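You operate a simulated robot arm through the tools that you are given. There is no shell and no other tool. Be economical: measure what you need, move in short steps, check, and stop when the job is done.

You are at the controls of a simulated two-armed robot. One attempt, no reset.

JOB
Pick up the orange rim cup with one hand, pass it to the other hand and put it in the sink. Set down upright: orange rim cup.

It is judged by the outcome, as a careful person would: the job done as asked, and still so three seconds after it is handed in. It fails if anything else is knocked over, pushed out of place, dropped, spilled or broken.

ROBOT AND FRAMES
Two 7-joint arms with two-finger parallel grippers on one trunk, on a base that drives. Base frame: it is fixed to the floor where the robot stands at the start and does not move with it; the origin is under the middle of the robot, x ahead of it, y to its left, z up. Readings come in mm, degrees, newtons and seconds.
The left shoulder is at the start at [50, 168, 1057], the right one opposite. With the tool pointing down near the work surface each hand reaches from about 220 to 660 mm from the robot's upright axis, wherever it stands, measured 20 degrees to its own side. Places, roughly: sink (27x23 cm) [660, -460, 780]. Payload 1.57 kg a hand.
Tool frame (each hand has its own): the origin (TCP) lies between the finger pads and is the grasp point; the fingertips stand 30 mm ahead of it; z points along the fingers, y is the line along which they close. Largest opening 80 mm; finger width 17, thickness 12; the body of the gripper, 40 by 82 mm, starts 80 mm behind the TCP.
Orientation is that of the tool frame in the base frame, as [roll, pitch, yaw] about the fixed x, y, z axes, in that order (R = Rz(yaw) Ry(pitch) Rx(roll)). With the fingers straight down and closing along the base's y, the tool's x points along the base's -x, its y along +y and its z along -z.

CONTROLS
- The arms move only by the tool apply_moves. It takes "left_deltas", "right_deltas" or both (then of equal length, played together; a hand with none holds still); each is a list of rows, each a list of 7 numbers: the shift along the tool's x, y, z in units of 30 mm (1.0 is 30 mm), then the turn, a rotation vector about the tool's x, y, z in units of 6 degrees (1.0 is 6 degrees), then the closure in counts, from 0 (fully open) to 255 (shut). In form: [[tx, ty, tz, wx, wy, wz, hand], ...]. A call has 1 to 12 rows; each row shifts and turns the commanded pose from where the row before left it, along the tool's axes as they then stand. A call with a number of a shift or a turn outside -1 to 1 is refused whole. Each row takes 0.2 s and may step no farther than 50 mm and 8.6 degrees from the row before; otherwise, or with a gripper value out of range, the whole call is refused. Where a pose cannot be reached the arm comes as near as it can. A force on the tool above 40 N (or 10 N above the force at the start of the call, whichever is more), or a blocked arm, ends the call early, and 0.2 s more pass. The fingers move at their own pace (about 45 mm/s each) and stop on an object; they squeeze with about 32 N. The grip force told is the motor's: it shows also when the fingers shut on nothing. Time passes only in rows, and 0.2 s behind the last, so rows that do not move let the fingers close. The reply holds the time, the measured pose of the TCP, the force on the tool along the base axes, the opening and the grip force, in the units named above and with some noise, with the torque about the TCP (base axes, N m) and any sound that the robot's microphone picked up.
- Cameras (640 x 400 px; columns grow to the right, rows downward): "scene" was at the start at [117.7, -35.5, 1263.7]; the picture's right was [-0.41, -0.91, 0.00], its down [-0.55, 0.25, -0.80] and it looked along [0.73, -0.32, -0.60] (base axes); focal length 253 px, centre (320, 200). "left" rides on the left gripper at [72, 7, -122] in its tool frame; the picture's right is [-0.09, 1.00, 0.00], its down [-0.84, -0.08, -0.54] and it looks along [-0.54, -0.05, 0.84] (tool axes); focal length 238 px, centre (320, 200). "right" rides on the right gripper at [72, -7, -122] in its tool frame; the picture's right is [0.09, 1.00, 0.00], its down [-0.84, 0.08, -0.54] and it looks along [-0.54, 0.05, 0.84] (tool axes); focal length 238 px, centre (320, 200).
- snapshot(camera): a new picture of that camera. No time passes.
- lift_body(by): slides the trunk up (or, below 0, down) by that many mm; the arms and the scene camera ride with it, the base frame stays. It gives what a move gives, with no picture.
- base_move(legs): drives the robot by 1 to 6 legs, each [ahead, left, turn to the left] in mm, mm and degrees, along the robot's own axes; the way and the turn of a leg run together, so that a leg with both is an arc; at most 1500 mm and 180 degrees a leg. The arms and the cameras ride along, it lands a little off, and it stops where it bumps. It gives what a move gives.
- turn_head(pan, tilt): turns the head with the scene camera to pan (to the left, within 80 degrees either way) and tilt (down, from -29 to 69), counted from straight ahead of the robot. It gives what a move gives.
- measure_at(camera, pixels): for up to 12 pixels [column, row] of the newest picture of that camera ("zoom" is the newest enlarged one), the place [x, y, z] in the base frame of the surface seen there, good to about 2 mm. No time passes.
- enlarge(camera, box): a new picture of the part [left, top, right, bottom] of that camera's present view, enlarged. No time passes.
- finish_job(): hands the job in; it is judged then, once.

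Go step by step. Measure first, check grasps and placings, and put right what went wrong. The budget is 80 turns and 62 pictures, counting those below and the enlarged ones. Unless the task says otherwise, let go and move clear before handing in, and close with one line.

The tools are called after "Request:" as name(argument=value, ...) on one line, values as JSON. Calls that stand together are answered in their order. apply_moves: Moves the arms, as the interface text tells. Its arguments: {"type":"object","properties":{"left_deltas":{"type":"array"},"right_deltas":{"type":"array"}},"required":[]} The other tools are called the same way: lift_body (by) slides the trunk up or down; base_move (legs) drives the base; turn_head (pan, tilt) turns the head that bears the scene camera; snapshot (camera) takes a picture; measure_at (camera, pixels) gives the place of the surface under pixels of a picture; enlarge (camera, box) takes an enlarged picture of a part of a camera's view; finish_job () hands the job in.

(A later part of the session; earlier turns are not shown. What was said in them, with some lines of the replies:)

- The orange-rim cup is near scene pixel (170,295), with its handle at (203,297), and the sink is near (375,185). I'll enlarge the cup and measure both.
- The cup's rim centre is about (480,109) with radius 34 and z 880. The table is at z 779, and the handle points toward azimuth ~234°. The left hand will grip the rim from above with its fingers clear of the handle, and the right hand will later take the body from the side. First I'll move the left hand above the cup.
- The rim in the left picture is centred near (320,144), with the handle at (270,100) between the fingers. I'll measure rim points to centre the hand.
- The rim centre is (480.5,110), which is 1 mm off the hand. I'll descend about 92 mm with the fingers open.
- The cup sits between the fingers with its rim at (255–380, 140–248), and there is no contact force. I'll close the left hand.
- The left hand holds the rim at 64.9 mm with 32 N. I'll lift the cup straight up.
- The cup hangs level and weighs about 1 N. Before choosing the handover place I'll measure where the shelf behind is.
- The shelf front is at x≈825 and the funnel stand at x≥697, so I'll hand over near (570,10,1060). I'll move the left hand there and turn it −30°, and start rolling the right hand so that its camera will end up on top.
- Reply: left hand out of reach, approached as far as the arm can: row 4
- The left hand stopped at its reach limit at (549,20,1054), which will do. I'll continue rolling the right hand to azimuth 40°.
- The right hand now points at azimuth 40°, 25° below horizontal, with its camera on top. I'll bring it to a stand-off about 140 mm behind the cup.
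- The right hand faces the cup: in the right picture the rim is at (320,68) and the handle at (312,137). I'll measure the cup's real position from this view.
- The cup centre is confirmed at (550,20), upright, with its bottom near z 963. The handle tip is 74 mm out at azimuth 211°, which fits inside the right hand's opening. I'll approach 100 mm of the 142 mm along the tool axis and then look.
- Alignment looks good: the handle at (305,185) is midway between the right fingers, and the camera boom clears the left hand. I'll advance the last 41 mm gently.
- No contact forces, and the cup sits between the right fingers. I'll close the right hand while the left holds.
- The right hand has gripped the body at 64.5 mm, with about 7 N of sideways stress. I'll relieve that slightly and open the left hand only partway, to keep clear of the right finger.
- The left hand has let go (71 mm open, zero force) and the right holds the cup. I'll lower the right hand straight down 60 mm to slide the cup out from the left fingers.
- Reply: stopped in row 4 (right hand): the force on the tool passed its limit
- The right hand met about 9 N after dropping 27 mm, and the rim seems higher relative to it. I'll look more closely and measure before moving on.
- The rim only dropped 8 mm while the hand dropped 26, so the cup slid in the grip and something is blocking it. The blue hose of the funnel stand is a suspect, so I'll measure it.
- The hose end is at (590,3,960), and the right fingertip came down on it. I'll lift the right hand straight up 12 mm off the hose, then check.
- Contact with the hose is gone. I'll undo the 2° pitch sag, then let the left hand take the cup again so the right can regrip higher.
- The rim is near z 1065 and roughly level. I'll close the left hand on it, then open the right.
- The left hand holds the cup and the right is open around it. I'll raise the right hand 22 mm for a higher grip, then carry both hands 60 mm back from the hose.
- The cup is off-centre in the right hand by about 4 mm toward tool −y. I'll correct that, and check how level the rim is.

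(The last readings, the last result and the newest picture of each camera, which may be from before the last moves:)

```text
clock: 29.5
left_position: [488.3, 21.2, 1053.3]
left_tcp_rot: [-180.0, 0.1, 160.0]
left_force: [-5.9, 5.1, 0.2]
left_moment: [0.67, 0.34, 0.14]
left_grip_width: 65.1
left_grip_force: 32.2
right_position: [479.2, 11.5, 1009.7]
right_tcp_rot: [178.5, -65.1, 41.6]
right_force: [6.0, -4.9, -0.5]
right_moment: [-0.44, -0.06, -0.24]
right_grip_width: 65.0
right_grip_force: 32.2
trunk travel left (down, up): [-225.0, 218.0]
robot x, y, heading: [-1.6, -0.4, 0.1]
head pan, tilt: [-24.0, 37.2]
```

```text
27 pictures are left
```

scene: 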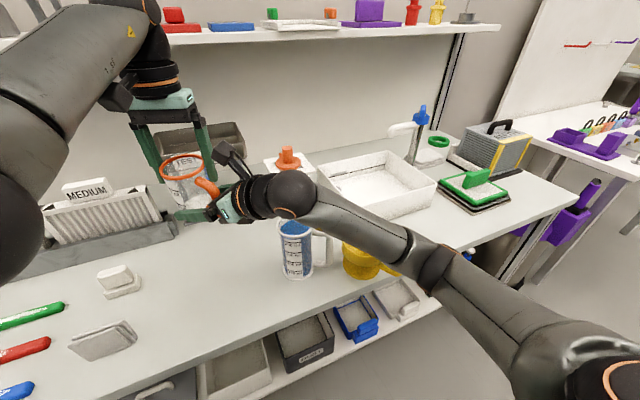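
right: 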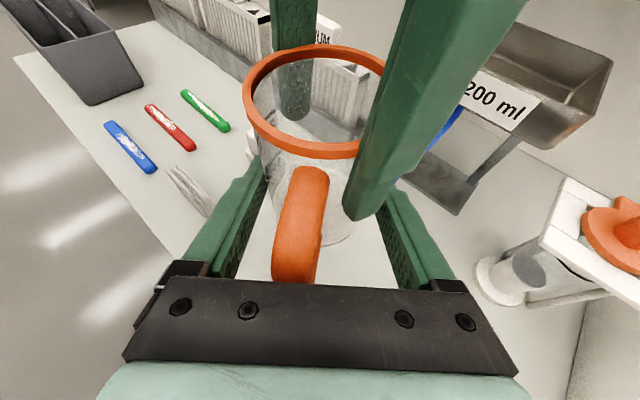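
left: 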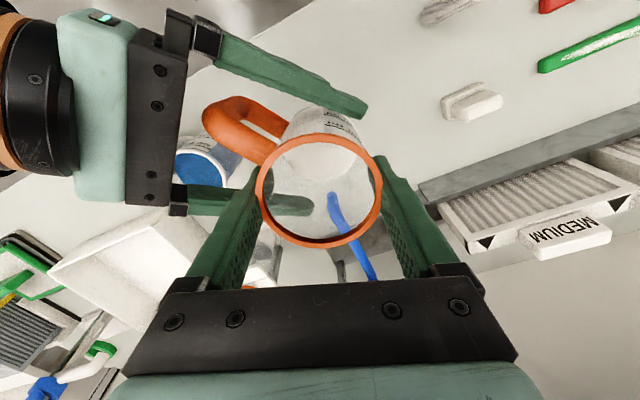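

The rim is level at z≈1067 and the right hand grips at 65 mm. I'll ease the side stress, open the left hand partway, then lift it straight up off the rim.

Request:
apply_moves(right_deltas=[[0, 0.06, 0, 0, 0, 0, 255], [0, 0, 0, 0, 0, 0, 255], [0, 0, 0, 0, 0, 0, 255], [0, 0, 0, 0, 0, 0, 255], [0, 0, 0, 0, 0, 0, 255], [0, 0, 0, 0, 0, 0, 255], [0, 0, 0, 0, 0, 0, 255], [0, 0, 0, 0, 0, 0, 255], [0, 0, 0, 0, 0, 0, 255], [0, 0, 0, 0, 0, 0, 255]], left_deltas=[[0, 0, 0, 0, 0, 0, 255], [0, 0, 0, 0, 0, 0, 35], [0, 0, 0, 0, 0, 0, 26], [0, 0, 0, 0, 0, 0, 26], [0, 0, -0.3, 0, 0, 0, 26], [0, 0, -0.4, 0, 0, 0, 26], [0, 0, -0.5, 0, 0, 0, 26], [0, 0, -0.5, 0, 0, 0, 26], [0, 0, -0.5, 0, 0, 0, 26], [0, 0, 0, 0, 0, 0, 26]])

Request:
snapshot(camera="left")

Request:
snapshot(camera="right")

```text
clock: 31.7
left_position: [490.7, 20.5, 1117.9]
left_tcp_rot: [-180.0, 0.1, 160.0]
left_force: [0.5, -0.2, 0.3]
left_moment: [-0.04, 0.0, 0.02]
left_grip_width: 71.5
left_grip_force: 0.0
right_position: [480.4, 10.0, 1009.9]
right_tcp_rot: [178.7, -65.0, 41.6]
right_force: [0.3, 1.0, 0.2]
right_moment: [-0.01, 0.01, -0.01]
right_grip_width: 64.9
right_grip_force: 31.9
trunk travel left (down, up): [-225.0, 218.0]
robot x, y, heading: [-2.5, 1.7, -0.1]
head pan, tilt: [-24.0, 37.2]
```

```text
26 pictures are left
```

left: 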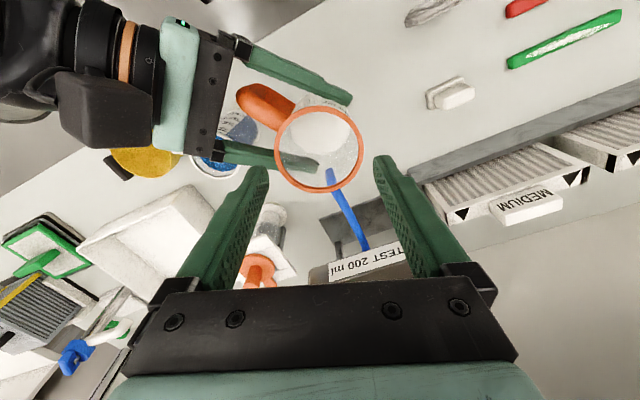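

```text
25 pictures are left
```

right: 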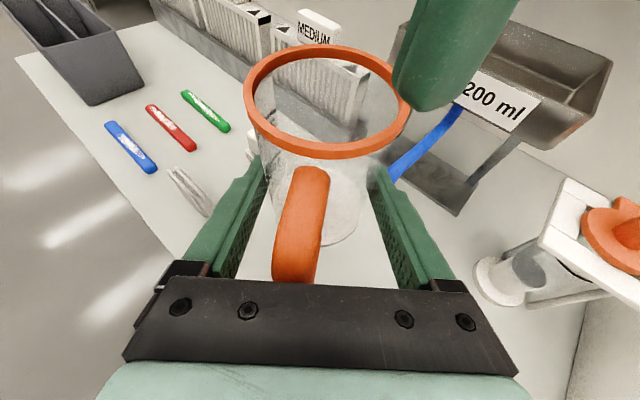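

The cup is now solely in the right hand (64.9 mm, steady). I'll swing the left hand away to the left, then look at the scene and the sink.

Request:
apply_moves(left_deltas=[[0, 0, -0.5, 0, 0, 0, 26], [0.34, 0.94, -0.1, 0, 0, 0, 0], [0.34, 0.94, -0.1, 0, 0, 0, 0], [0.34, 0.94, -0.1, 0, 0, 0, 0], [0.34, 0.94, -0.1, 0, 0, 0, 0], [0.34, 0.94, -0.1, 0, 0, 0, 0], [0.34, 0.94, -0.1, 0, 0, 0, 0], [0, 0, 0, 0, 0, 0, 0]])

Request:
turn_head(pan=-35, tilt=37)

Request:
snapshot(camera="scene")

```text
clock: 33.5
left_position: [491.9, 199.7, 1149.6]
left_tcp_rot: [180.0, 0.0, 160.0]
left_force: [-1.0, -0.9, 0.0]
left_moment: [-0.01, 0.01, -0.01]
left_grip_width: 80.1
left_grip_force: 0.0
right_position: [480.9, 11.7, 1009.4]
right_tcp_rot: [178.6, -65.1, 41.7]
right_force: [-1.0, 0.5, 0.1]
right_moment: [-0.01, 0.01, -0.01]
right_grip_width: 64.3
right_grip_force: 32.1
trunk travel left (down, up): [-225.0, 218.0]
robot x, y, heading: [-4.0, 0.9, 0.2]
head pan, tilt: [-24.0, 37.2]
```

```text
clock: 34.3
left_position: [491.8, 197.9, 1150.5]
left_tcp_rot: [-180.0, 0.0, 160.1]
left_force: [-0.2, -0.3, 0.3]
left_moment: [-0.02, 0.01, -0.02]
left_grip_width: 80.1
left_grip_force: 0.0
right_position: [480.9, 11.1, 1009.1]
right_tcp_rot: [178.8, -65.1, 41.5]
right_force: [0.2, 0.1, 0.4]
right_moment: [0.02, 0.01, -0.02]
right_grip_width: 64.6
right_grip_force: 32.6
trunk travel left (down, up): [-225.0, 218.0]
robot x, y, heading: [-0.8, 0.9, -0.1]
head pan, tilt: [-35.0, 37.0]
```

```text
24 pictures are left
```

scene: 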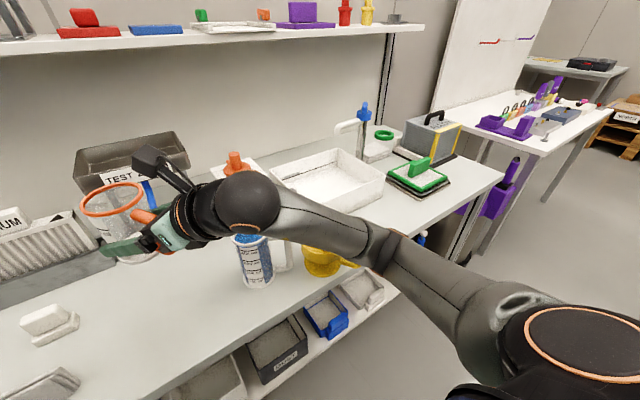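

The right side is clear of obstacles on the floor. I'll measure the tap, the funnel top and the sink before driving.

Request:
measure_at(camera="scene", pixels=[[340, 126], [362, 108], [364, 125], [234, 160], [330, 180], [349, 207], [384, 178], [328, 150], [365, 172], [300, 190], [275, 170], [330, 225]])

```text
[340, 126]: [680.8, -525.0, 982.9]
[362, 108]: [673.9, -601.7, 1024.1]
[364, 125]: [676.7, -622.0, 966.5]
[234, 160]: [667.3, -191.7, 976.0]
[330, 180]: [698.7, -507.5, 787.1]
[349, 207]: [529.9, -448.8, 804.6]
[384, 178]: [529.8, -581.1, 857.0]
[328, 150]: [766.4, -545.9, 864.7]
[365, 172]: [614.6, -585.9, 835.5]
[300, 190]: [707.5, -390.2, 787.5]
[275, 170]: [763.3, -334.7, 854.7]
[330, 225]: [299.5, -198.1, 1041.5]
```

The tap spout ends near y −510, and the funnel top (z 976) is at (667,−192). I'll drive the base 410 mm right with the cup still at x≈490, then extend over the sink at about (665,−400).

Request:
base_move(legs=[[0, -200, 0], [0, -210, 0]])

Request:
turn_head(pan=-10, tilt=40)

Request:
snapshot(camera="scene")

Request:
snapshot(camera="right")

```text
clock: 37.1
left_position: [492.2, -213.6, 1150.7]
left_tcp_rot: [179.9, 0.2, 160.2]
left_force: [0.4, -1.0, -0.2]
left_moment: [-0.02, 0.02, 0.04]
left_grip_width: 79.9
left_grip_force: 0.0
right_position: [480.9, -400.3, 1009.3]
right_tcp_rot: [178.7, -65.1, 41.7]
right_force: [0.1, -1.4, 0.1]
right_moment: [-0.01, 0.03, 0.05]
right_grip_width: 64.5
right_grip_force: 31.6
trunk travel left (down, up): [-225.0, 218.0]
robot x, y, heading: [0.7, -414.7, 0.3]
head pan, tilt: [-35.0, 37.0]
```

```text
clock: 38.0
left_position: [493.5, -213.4, 1150.1]
left_tcp_rot: [-179.9, 0.2, 160.2]
left_force: [0.4, -0.5, -0.7]
left_moment: [-0.01, 0.02, 0.0]
left_grip_width: 80.0
left_grip_force: 0.2
right_position: [480.0, -400.7, 1008.9]
right_tcp_rot: [178.7, -65.1, 41.7]
right_force: [-0.8, -0.2, -0.3]
right_moment: [0.01, 0.01, -0.01]
right_grip_width: 64.3
right_grip_force: 31.9
trunk travel left (down, up): [-225.0, 218.0]
robot x, y, heading: [-1.8, -417.2, 0.4]
head pan, tilt: [-10.0, 40.0]
```

```text
23 pictures are left
```

scene: 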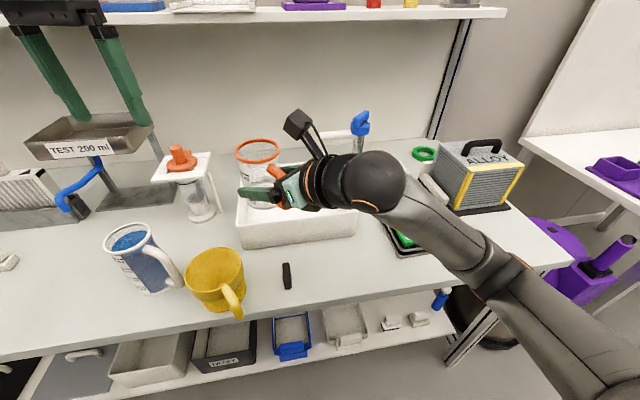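

```text
22 pictures are left
```

right: 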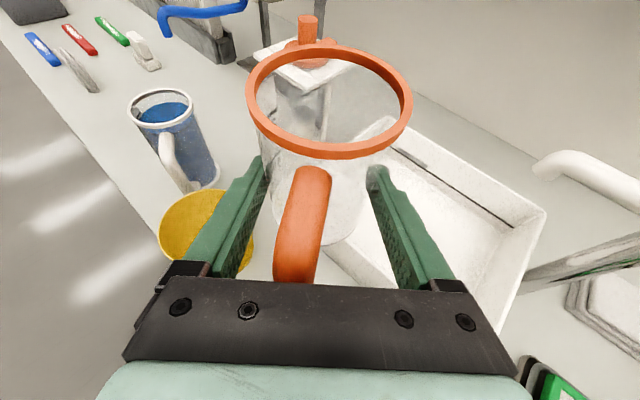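

The base landed well and nothing is disturbed. I'll check the cup's levelness from rim points in the right picture and extend it about 175 mm over the sink at this height.

Request:
measure_at(camera="right", pixels=[[249, 95], [411, 95], [330, 152], [330, 47], [275, 140], [385, 140], [280, 58], [385, 62], [330, 215], [300, 245]])

Request:
apply_moves(right_deltas=[[0.22, 0.52, 0.52, 0, 0, 0, 255], [0.22, 0.52, 0.52, 0, 0, 0, 255], [0.22, 0.52, 0.52, 0, 0, 0, 255], [0.22, 0.52, 0.52, 0, 0, 0, 255], [0.22, 0.52, 0.52, 0, 0, 0, 255], [0.22, 0.52, 0.52, 0, 0, 0, 255], [0.22, 0.52, 0.52, 0, 0, 0, 255], [0.22, 0.52, 0.52, 0, 0, 0, 255], [0, 0, 0, 0, 0, 0, 255]])

Request:
snapshot(camera="scene")

```text
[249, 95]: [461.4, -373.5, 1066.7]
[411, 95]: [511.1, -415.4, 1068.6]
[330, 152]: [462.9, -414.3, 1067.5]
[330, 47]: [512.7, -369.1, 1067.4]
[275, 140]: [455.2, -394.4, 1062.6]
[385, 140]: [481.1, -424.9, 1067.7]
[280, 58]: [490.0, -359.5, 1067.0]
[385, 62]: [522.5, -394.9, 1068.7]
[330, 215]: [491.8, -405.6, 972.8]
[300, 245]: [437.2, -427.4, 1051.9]
```

```text
clock: 40.0
left_position: [492.5, -212.6, 1150.7]
left_tcp_rot: [-179.9, 0.1, 160.3]
left_force: [0.0, 0.9, -0.5]
left_moment: [0.02, 0.0, 0.0]
left_grip_width: 79.8
left_grip_force: 0.0
right_position: [667.1, -408.4, 1005.8]
right_tcp_rot: [178.7, -65.0, 41.8]
right_force: [-0.1, 0.0, -0.5]
right_moment: [-0.03, 0.03, 0.02]
right_grip_width: 64.5
right_grip_force: 32.2
trunk travel left (down, up): [-225.0, 218.0]
robot x, y, heading: [7.0, -416.4, -0.0]
head pan, tilt: [-10.0, 40.0]
```

```text
21 pictures are left
```

scene: 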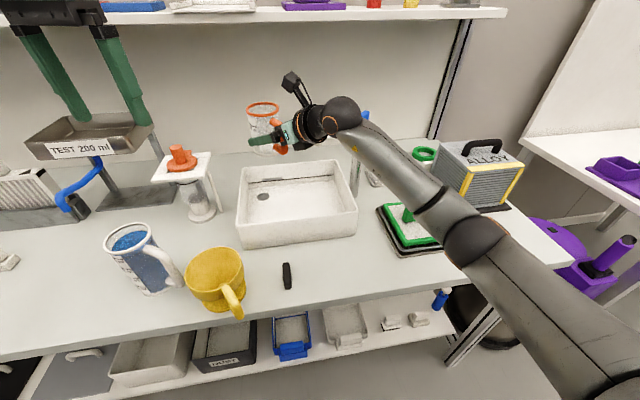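

The cup is level over the sink, centred near (674,−401). Before descending I'll measure the forearm and wrist to be sure they'll clear the sink wall.

Request:
measure_at(camera="scene", pixels=[[340, 115], [330, 130], [375, 160], [430, 210], [475, 240], [520, 280], [600, 350], [263, 197], [300, 200], [290, 222], [285, 160], [350, 200]])

Request:
enlarge(camera="scene", box=[220, 60, 420, 260])

```text
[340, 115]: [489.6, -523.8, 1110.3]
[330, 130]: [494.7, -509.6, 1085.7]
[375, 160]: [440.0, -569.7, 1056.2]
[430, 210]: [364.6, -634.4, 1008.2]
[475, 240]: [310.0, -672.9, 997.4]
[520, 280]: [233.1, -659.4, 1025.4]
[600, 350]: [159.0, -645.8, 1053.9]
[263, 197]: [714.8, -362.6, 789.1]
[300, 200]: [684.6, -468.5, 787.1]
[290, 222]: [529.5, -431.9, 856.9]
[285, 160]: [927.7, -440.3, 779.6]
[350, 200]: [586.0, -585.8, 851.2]
```

```text
2.00 times, centred on (320, 160) of scene
```

zoom: 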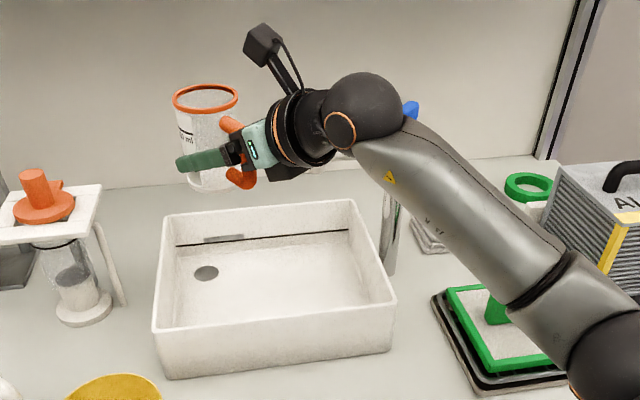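

The elbow currently hangs lower than the wrist (surface z≈997), which would bring the forearm close to the sink wall and table. I'll raise the trunk 180 mm so the arm comes down from above.

Request:
lift_body(by=180)

Request:
apply_moves(right_deltas=[[-0.755, 0, 0.3525, 0, 0, 0, 255], [-0.755, 0, 0.3525, 0, 0, 0, 255], [-0.755, 0, 0.3525, 0, 0, 0, 255], [-0.755, 0, 0.3525, 0, 0, 0, 255], [-0.755, 0, 0.3525, 0, 0, 0, 255], [-0.755, 0, 0.3525, 0, 0, 0, 255], [-0.755, 0, 0.3525, 0, 0, 0, 255], [-0.755, 0, 0.3525, 0, 0, 0, 255], [0, 0, 0, 0, 0, 0, 255]])

Request:
snapshot(camera="scene")

```text
clock: 42.0
left_position: [492.7, -212.1, 1329.2]
left_tcp_rot: [180.0, 0.1, 160.1]
left_force: [-0.2, -0.9, 0.2]
left_moment: [0.01, -0.05, -0.01]
left_grip_width: 80.3
left_grip_force: 0.0
right_position: [665.8, -407.3, 1185.5]
right_tcp_rot: [178.7, -65.1, 41.7]
right_force: [0.3, -0.1, -0.4]
right_moment: [-0.03, 0.01, 0.01]
right_grip_width: 64.4
right_grip_force: 32.1
trunk travel left (down, up): [-405.0, 38.0]
robot x, y, heading: [0.0, -413.0, -0.1]
head pan, tilt: [-10.0, 40.0]
```

```text
clock: 44.0
left_position: [492.8, -212.8, 1331.0]
left_tcp_rot: [179.9, 0.1, 160.1]
left_force: [0.1, -0.3, 0.9]
left_moment: [0.04, 0.03, 0.0]
left_grip_width: 79.9
left_grip_force: 0.0
right_position: [668.5, -409.6, 985.0]
right_tcp_rot: [178.6, -65.1, 41.7]
right_force: [0.6, 0.5, -1.1]
right_moment: [-0.01, -0.02, 0.0]
right_grip_width: 64.3
right_grip_force: 32.1
trunk travel left (down, up): [-405.0, 38.0]
robot x, y, heading: [1.1, -412.8, 0.0]
head pan, tilt: [-10.0, 40.0]
```

```text
19 pictures are left
```

scene: 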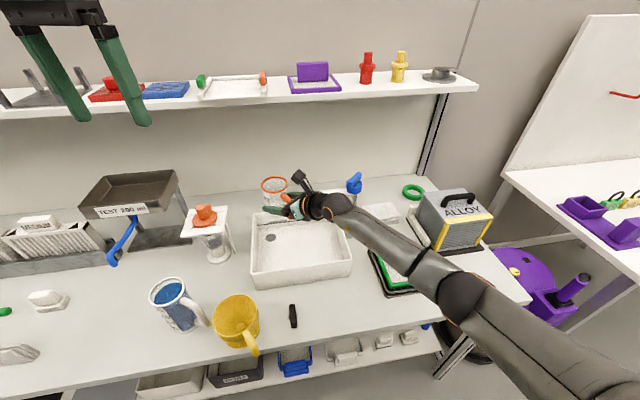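

The arm now slopes down toward the sink. I'll check forearm heights before the next descent.

Request:
measure_at(camera="scene", pixels=[[337, 205], [370, 235], [410, 262], [460, 295], [510, 335], [273, 182], [400, 268], [385, 292], [395, 250]])

Request:
snapshot(camera="right")

```text
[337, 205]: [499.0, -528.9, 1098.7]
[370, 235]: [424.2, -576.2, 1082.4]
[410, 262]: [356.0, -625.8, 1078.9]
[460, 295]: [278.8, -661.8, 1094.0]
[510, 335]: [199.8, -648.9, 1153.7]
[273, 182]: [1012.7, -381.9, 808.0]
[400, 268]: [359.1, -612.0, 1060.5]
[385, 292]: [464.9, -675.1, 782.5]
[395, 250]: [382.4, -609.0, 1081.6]
```

```text
18 pictures are left
```

right: 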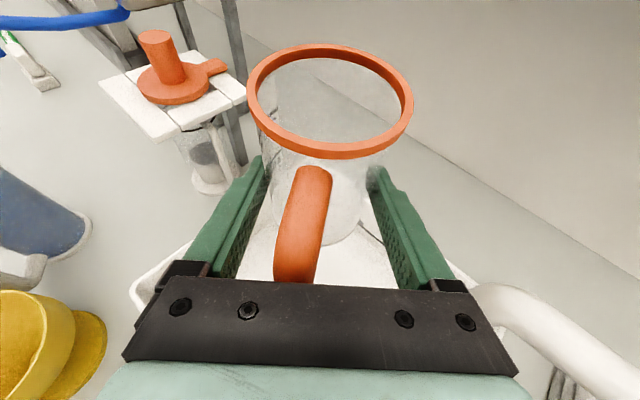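

Forearm surfaces are all above z 1060, so there's plenty of room. The tap spout shows at (500,300) in the right view, so I'll measure it against my descent path.

Request:
measure_at(camera="right", pixels=[[490, 290], [510, 310], [560, 345], [600, 370], [478, 292], [145, 290], [250, 95], [330, 152], [411, 95], [330, 50]])

```text
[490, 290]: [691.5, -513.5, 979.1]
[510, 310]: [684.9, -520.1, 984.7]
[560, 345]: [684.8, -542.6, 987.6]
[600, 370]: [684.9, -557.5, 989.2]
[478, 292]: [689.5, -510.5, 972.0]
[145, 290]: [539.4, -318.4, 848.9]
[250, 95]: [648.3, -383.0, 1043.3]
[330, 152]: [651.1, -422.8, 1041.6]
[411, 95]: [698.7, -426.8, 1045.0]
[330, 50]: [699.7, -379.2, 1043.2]
```

The spout tip is at (690,−508), about 60 mm clear of the hand's path. The cup bottom is at z≈941 and the floor at 787, so I'll descend 138 mm.

Request:
apply_moves(right_deltas=[[-0.6, 0, 0.28, 0, 0, 0, 255], [-0.6, 0, 0.28, 0, 0, 0, 255], [-0.6, 0, 0.28, 0, 0, 0, 255], [-0.6, 0, 0.28, 0, 0, 0, 255], [-0.6, 0, 0.28, 0, 0, 0, 255], [-0.6, 0, 0.28, 0, 0, 0, 255], [-0.57, 0, 0.266, 0, 0, 0, 255], [0, 0, 0, 0, 0, 0, 255]])

Request:
snapshot(camera="right")

Request:
enlarge(camera="scene", box=[220, 150, 460, 310])

```text
clock: 45.8
left_position: [492.4, -213.2, 1331.0]
left_tcp_rot: [-180.0, 0.2, 160.3]
left_force: [0.1, 0.6, 0.7]
left_moment: [0.0, 0.01, 0.02]
left_grip_width: 80.3
left_grip_force: 0.1
right_position: [667.7, -408.2, 847.1]
right_tcp_rot: [179.0, -65.1, 41.5]
right_force: [-0.7, 0.5, -1.5]
right_moment: [0.0, 0.01, -0.03]
right_grip_width: 64.2
right_grip_force: 32.1
trunk travel left (down, up): [-405.0, 38.0]
robot x, y, heading: [1.3, -410.5, 0.1]
head pan, tilt: [-10.0, 40.0]
```

```text
17 pictures are left
```

right: 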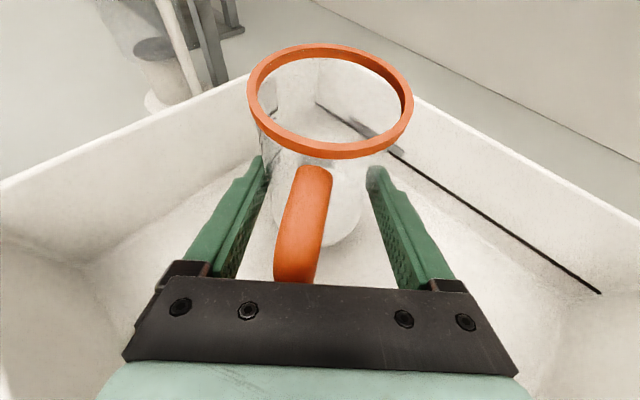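

```text
2.50 times, centred on (340, 230) of scene
```

zoom: 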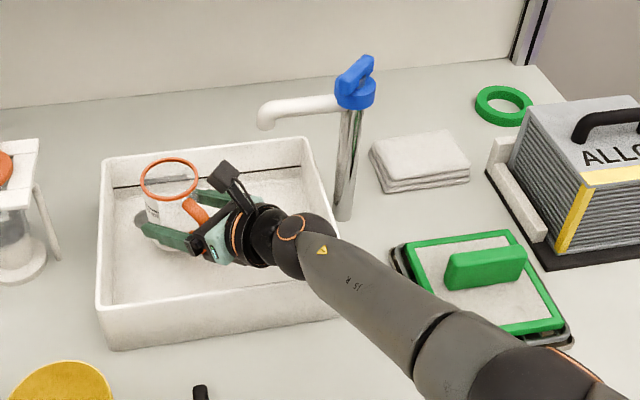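

The cup is inside the sink walls with its bottom near z 803. I'll lower it 12 mm, then in small steps until it touches.

Request:
apply_moves(right_deltas=[[-0.18, 0, 0.084, 0, 0, 0, 255], [-0.18, 0, 0.084, 0, 0, 0, 255], [0, 0, 0, 0, 0, 0, 255]])

Request:
apply_moves(right_deltas=[[-0.06, 0, 0.028, 0, 0, 0, 255], [-0.06, 0, 0.028, 0, 0, 0, 255], [0, 0, 0, 0, 0, 0, 255]])

```text
clock: 46.6
left_position: [493.1, -213.0, 1330.4]
left_tcp_rot: [-179.9, 0.1, 160.2]
left_force: [0.1, 0.3, 0.2]
left_moment: [-0.01, -0.01, 0.01]
left_grip_width: 79.8
left_grip_force: 0.0
right_position: [667.6, -410.4, 836.6]
right_tcp_rot: [178.8, -65.1, 41.9]
right_force: [0.2, 0.2, -0.6]
right_moment: [0.01, 0.01, -0.02]
right_grip_width: 64.1
right_grip_force: 31.9
trunk travel left (down, up): [-405.0, 38.0]
robot x, y, heading: [-0.3, -411.5, 0.2]
head pan, tilt: [-10.0, 40.0]
```

```text
clock: 47.4
left_position: [492.5, -212.6, 1330.3]
left_tcp_rot: [179.9, 0.1, 160.2]
left_force: [-0.2, -0.5, 0.2]
left_moment: [0.0, -0.01, 0.0]
left_grip_width: 80.2
left_grip_force: 0.2
right_position: [667.9, -410.3, 830.8]
right_tcp_rot: [178.8, -65.1, 41.8]
right_force: [0.1, 0.0, -0.8]
right_moment: [0.02, 0.03, 0.0]
right_grip_width: 64.3
right_grip_force: 31.8
trunk travel left (down, up): [-405.0, 38.0]
robot x, y, heading: [-1.6, -416.6, 0.1]
head pan, tilt: [-10.0, 40.0]
```

No contact yet. A few more 1.2 mm steps.

Request:
apply_moves(right_deltas=[[-0.036, 0, 0.017, 0, 0, 0, 255], [-0.036, 0, 0.017, 0, 0, 0, 255], [0, 0, 0, 0, 0, 0, 255]])

Request:
snapshot(camera="right")

Request:
measure_at(camera="right", pixels=[[250, 95], [330, 152], [411, 95], [330, 50], [330, 210], [200, 245], [440, 230]])

```text
clock: 48.2
left_position: [492.3, -212.0, 1330.7]
left_tcp_rot: [-180.0, 0.1, 160.2]
left_force: [-0.8, 0.3, 0.0]
left_moment: [-0.02, 0.03, 0.01]
left_grip_width: 80.1
left_grip_force: 0.0
right_position: [668.4, -410.2, 831.6]
right_tcp_rot: [178.7, -65.2, 41.6]
right_force: [-1.1, 1.3, 3.2]
right_moment: [0.04, 0.11, -0.02]
right_grip_width: 64.0
right_grip_force: 32.0
trunk travel left (down, up): [-405.0, 38.0]
robot x, y, heading: [0.2, -415.9, 0.3]
head pan, tilt: [-10.0, 40.0]
```

```text
15 pictures are left
```

right: 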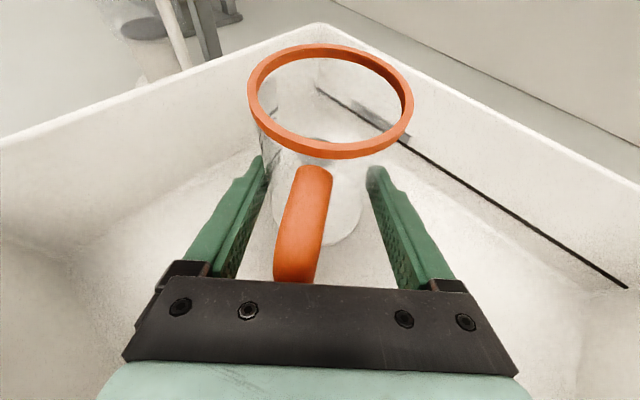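

```text
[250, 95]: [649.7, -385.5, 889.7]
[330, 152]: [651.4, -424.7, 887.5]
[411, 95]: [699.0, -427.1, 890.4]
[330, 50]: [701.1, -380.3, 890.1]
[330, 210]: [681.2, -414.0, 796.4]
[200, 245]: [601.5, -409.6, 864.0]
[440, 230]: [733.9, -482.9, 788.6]
```

The cup touches the sink floor (+4 N change) with the rim level at z≈889. I'll open the right hand gradually.

Request:
apply_moves(right_deltas=[[0, 0, 0, 0, 0, 0, 46], [0, 0, 0, 0, 0, 0, 38], [0, 0, 0, 0, 0, 0, 20], [0, 0, 0, 0, 0, 0, 0], [0, 0, 0, 0, 0, 0, 0]])

Request:
snapshot(camera="right")

```text
clock: 49.4
left_position: [491.6, -212.9, 1331.9]
left_tcp_rot: [179.9, 0.1, 160.2]
left_force: [-0.5, 0.3, 0.1]
left_moment: [0.0, 0.0, 0.02]
left_grip_width: 79.9
left_grip_force: 0.1
right_position: [669.2, -410.3, 830.7]
right_tcp_rot: [178.6, -65.2, 41.7]
right_force: [0.0, 0.2, -0.9]
right_moment: [0.02, -0.01, 0.02]
right_grip_width: 80.1
right_grip_force: 0.0
trunk travel left (down, up): [-405.0, 38.0]
robot x, y, heading: [1.6, -414.7, -0.1]
head pan, tilt: [-10.0, 40.0]
```

```text
14 pictures are left
```

right: 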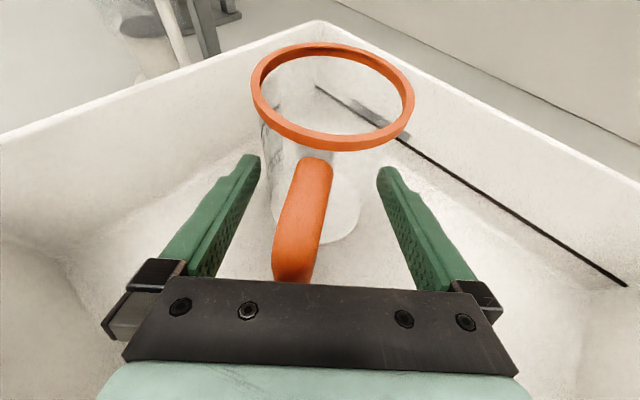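

The cup stands free and upright, with the handle midway between the open fingers. I'll back out along the tool axis.

Request:
apply_moves(right_deltas=[[0, 0, -0.4, 0, 0, 0, 0], [0, 0, -0.6, 0, 0, 0, 0], [0, 0, -0.8, 0, 0, 0, 0], [0, 0, -0.8, 0, 0, 0, 0], [0, 0, -0.8, 0, 0, 0, 0], [0, 0, -0.8, 0, 0, 0, 0], [0.9, 0, -0.42, 0, 0, 0, 0], [0.9, 0, -0.42, 0, 0, 0, 0], [0.9, 0, -0.42, 0, 0, 0, 0], [0, 0, 0, 0, 0, 0, 0]])

Request:
snapshot(camera="right")

Request:
snapshot(camera="scene")

```text
clock: 50.2
left_position: [491.4, -212.8, 1330.9]
left_tcp_rot: [-179.9, 0.2, 160.3]
left_force: [0.4, -0.1, 0.2]
left_moment: [-0.02, -0.02, 0.01]
left_grip_width: 80.0
left_grip_force: 0.0
right_position: [641.6, -438.3, 854.1]
right_tcp_rot: [176.0, -65.6, 44.0]
right_force: [12.5, 2.6, -7.4]
right_moment: [0.46, -0.62, 0.66]
right_grip_width: 80.1
right_grip_force: 0.1
trunk travel left (down, up): [-405.0, 38.0]
robot x, y, heading: [-4.5, -416.1, 0.3]
head pan, tilt: [-10.0, 40.0]
stopped in row 3 (right hand): the force on the tool passed its limit (the readings are from after the stop); the commanded pose is now the measured one
```

```text
13 pictures are left
```

right: 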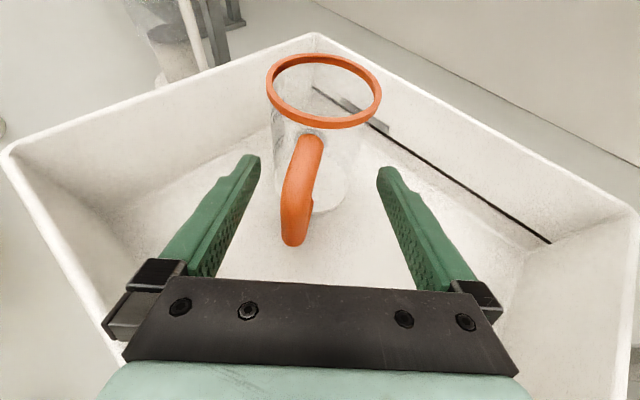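

```text
12 pictures are left
```

scene: 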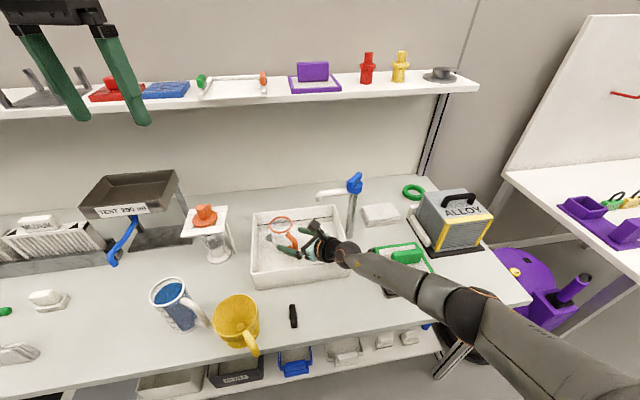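

The retreat stopped with 12 N pushing forward and down after about 40 mm. I'll look closely at what the hand is touching.

Request:
enlarge(camera="scene", box=[240, 160, 400, 300])

Request:
measure_at(camera="scene", pixels=[[320, 193], [342, 192], [358, 178], [351, 210], [253, 213], [257, 287], [349, 272], [343, 206], [390, 285], [378, 252]])

```text
2.86 times, centred on (320, 230) of scene
```

zoom: 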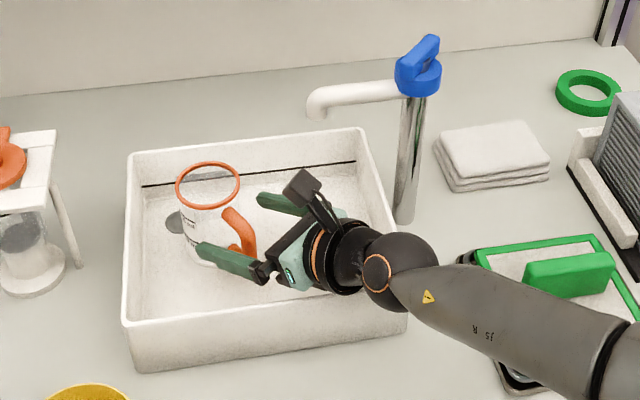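

```text
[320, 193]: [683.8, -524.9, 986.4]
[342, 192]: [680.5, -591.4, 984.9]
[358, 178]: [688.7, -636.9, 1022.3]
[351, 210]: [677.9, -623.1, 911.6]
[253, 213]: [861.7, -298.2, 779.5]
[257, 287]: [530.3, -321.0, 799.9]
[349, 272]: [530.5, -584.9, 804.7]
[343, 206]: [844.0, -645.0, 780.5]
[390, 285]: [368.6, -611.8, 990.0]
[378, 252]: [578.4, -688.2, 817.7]
```

The force geometry points to a contact at about (544,−509,863). The round wrist flange touched the top edge of the sink's near wall; the sink has not moved and the cup stands upright. I'll ease forward 6 mm and then lift straight up, with the fingers flanking the cup.

Request:
apply_moves(right_deltas=[[0, 0, 0.2, 0, 0, 0, 0], [0, 0, 0, 0, 0, 0, 0], [0.3, 0, -0.14, 0, 0, 0, 0], [0.45, 0, -0.21, 0, 0, 0, 0], [0, 0, 0, 0, 0, 0, 0]])

Request:
snapshot(camera="right")

```text
clock: 51.4
left_position: [492.3, -211.6, 1330.8]
left_tcp_rot: [-179.9, 0.2, 160.2]
left_force: [0.0, -0.4, -0.2]
left_moment: [0.02, 0.01, 0.02]
left_grip_width: 80.1
left_grip_force: 0.1
right_position: [644.0, -433.5, 875.9]
right_tcp_rot: [176.1, -65.5, 44.0]
right_force: [0.1, 0.2, -0.1]
right_moment: [0.0, 0.02, 0.01]
right_grip_width: 80.0
right_grip_force: 0.1
trunk travel left (down, up): [-405.0, 38.0]
robot x, y, heading: [1.0, -413.9, 0.6]
head pan, tilt: [-10.0, 40.0]
```

```text
10 pictures are left
```

right: 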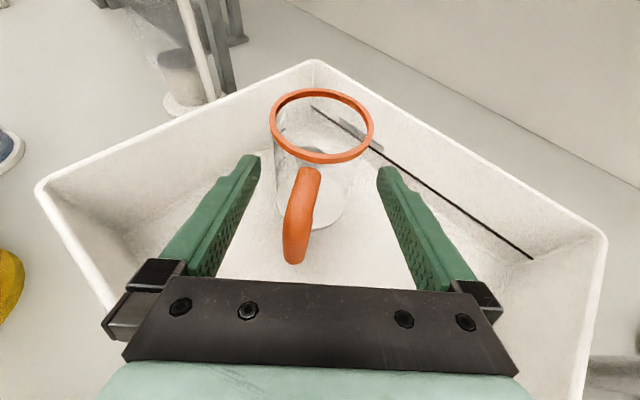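

Force is zero again and the cup stands undisturbed with the fingers either side. I'll continue straight up.

Request:
apply_moves(right_deltas=[[0.6, 0, -0.28, 0, 0, 0, 0], [0.6, 0, -0.28, 0, 0, 0, 0], [0.6, 0, -0.28, 0, 0, 0, 0], [0.6, 0, -0.28, 0, 0, 0, 0], [0.6, 0, -0.28, 0, 0, 0, 0], [0.6, 0, -0.28, 0, 0, 0, 0], [0, 0, -0.8, 0, 0, 0, 0], [0, 0, -0.8, 0, 0, 0, 0], [0, 0, -0.8, 0, 0, 0, 0], [0, 0, 0, 0, 0, 0, 0]])

Request:
snapshot(camera="right")

Request:
snapshot(camera="scene")

```text
clock: 53.6
left_position: [491.7, -212.9, 1331.2]
left_tcp_rot: [179.9, 0.1, 160.3]
left_force: [0.5, -0.4, 0.0]
left_moment: [0.03, 0.02, -0.01]
left_grip_width: 80.1
left_grip_force: 0.0
right_position: [590.0, -473.8, 1025.0]
right_tcp_rot: [176.2, -65.5, 43.8]
right_force: [-0.5, 0.5, 0.4]
right_moment: [0.0, -0.02, -0.03]
right_grip_width: 80.0
right_grip_force: 0.1
trunk travel left (down, up): [-405.0, 38.0]
robot x, y, heading: [1.2, -414.3, 0.2]
head pan, tilt: [-10.0, 40.0]
```

```text
9 pictures are left
```

right: 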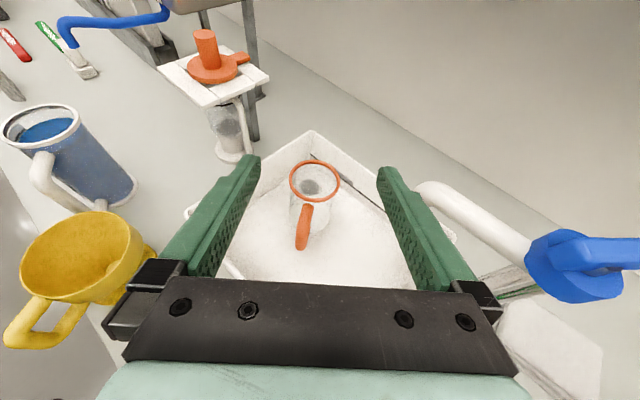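

```text
8 pictures are left
```

scene: 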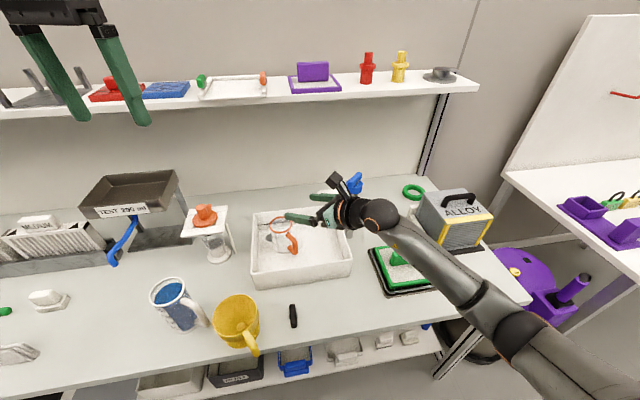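

Both hands are clear and the cup stands in the sink. I'll do a last check on the cup's levelness and the funnel stand.

Request:
enlarge(camera="scene", box=[240, 200, 360, 290])

Request:
measure_at(camera="right", pixels=[[290, 182], [340, 183], [315, 162], [315, 201], [315, 187], [70, 40]])

Request:
measure_at(camera="scene", pixels=[[96, 212], [150, 206], [113, 260], [257, 287], [349, 272]])

```text
4.44 times, centred on (300, 245) of scene
```

zoom: 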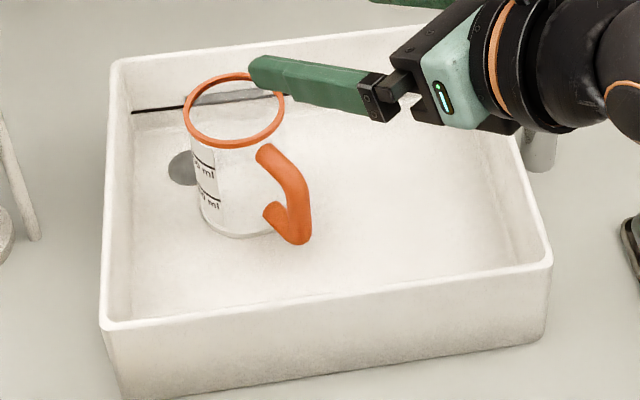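

```text
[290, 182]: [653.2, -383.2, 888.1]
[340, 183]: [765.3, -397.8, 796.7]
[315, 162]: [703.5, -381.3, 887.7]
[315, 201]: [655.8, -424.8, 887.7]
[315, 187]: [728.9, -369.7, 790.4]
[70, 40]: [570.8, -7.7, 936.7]
```

```text
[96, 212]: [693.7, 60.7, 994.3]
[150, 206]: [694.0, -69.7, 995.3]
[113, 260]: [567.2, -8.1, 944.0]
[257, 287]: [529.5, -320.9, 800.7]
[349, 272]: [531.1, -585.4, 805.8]
```

The cup stands upright in the sink, with its rim level at z≈888. The sink and the funnel stand have not moved and both hands are clear, so I'm handing in.

Request:
finish_job()

```text
The job is handed in.
```

The orange rim cup was picked up with the left hand, passed to the right and set upright in the sink; both hands are clear. The right hand touched the funnel stand's hose during the handover and the sink's near wall while backing out; I saw no sign that either had moved.
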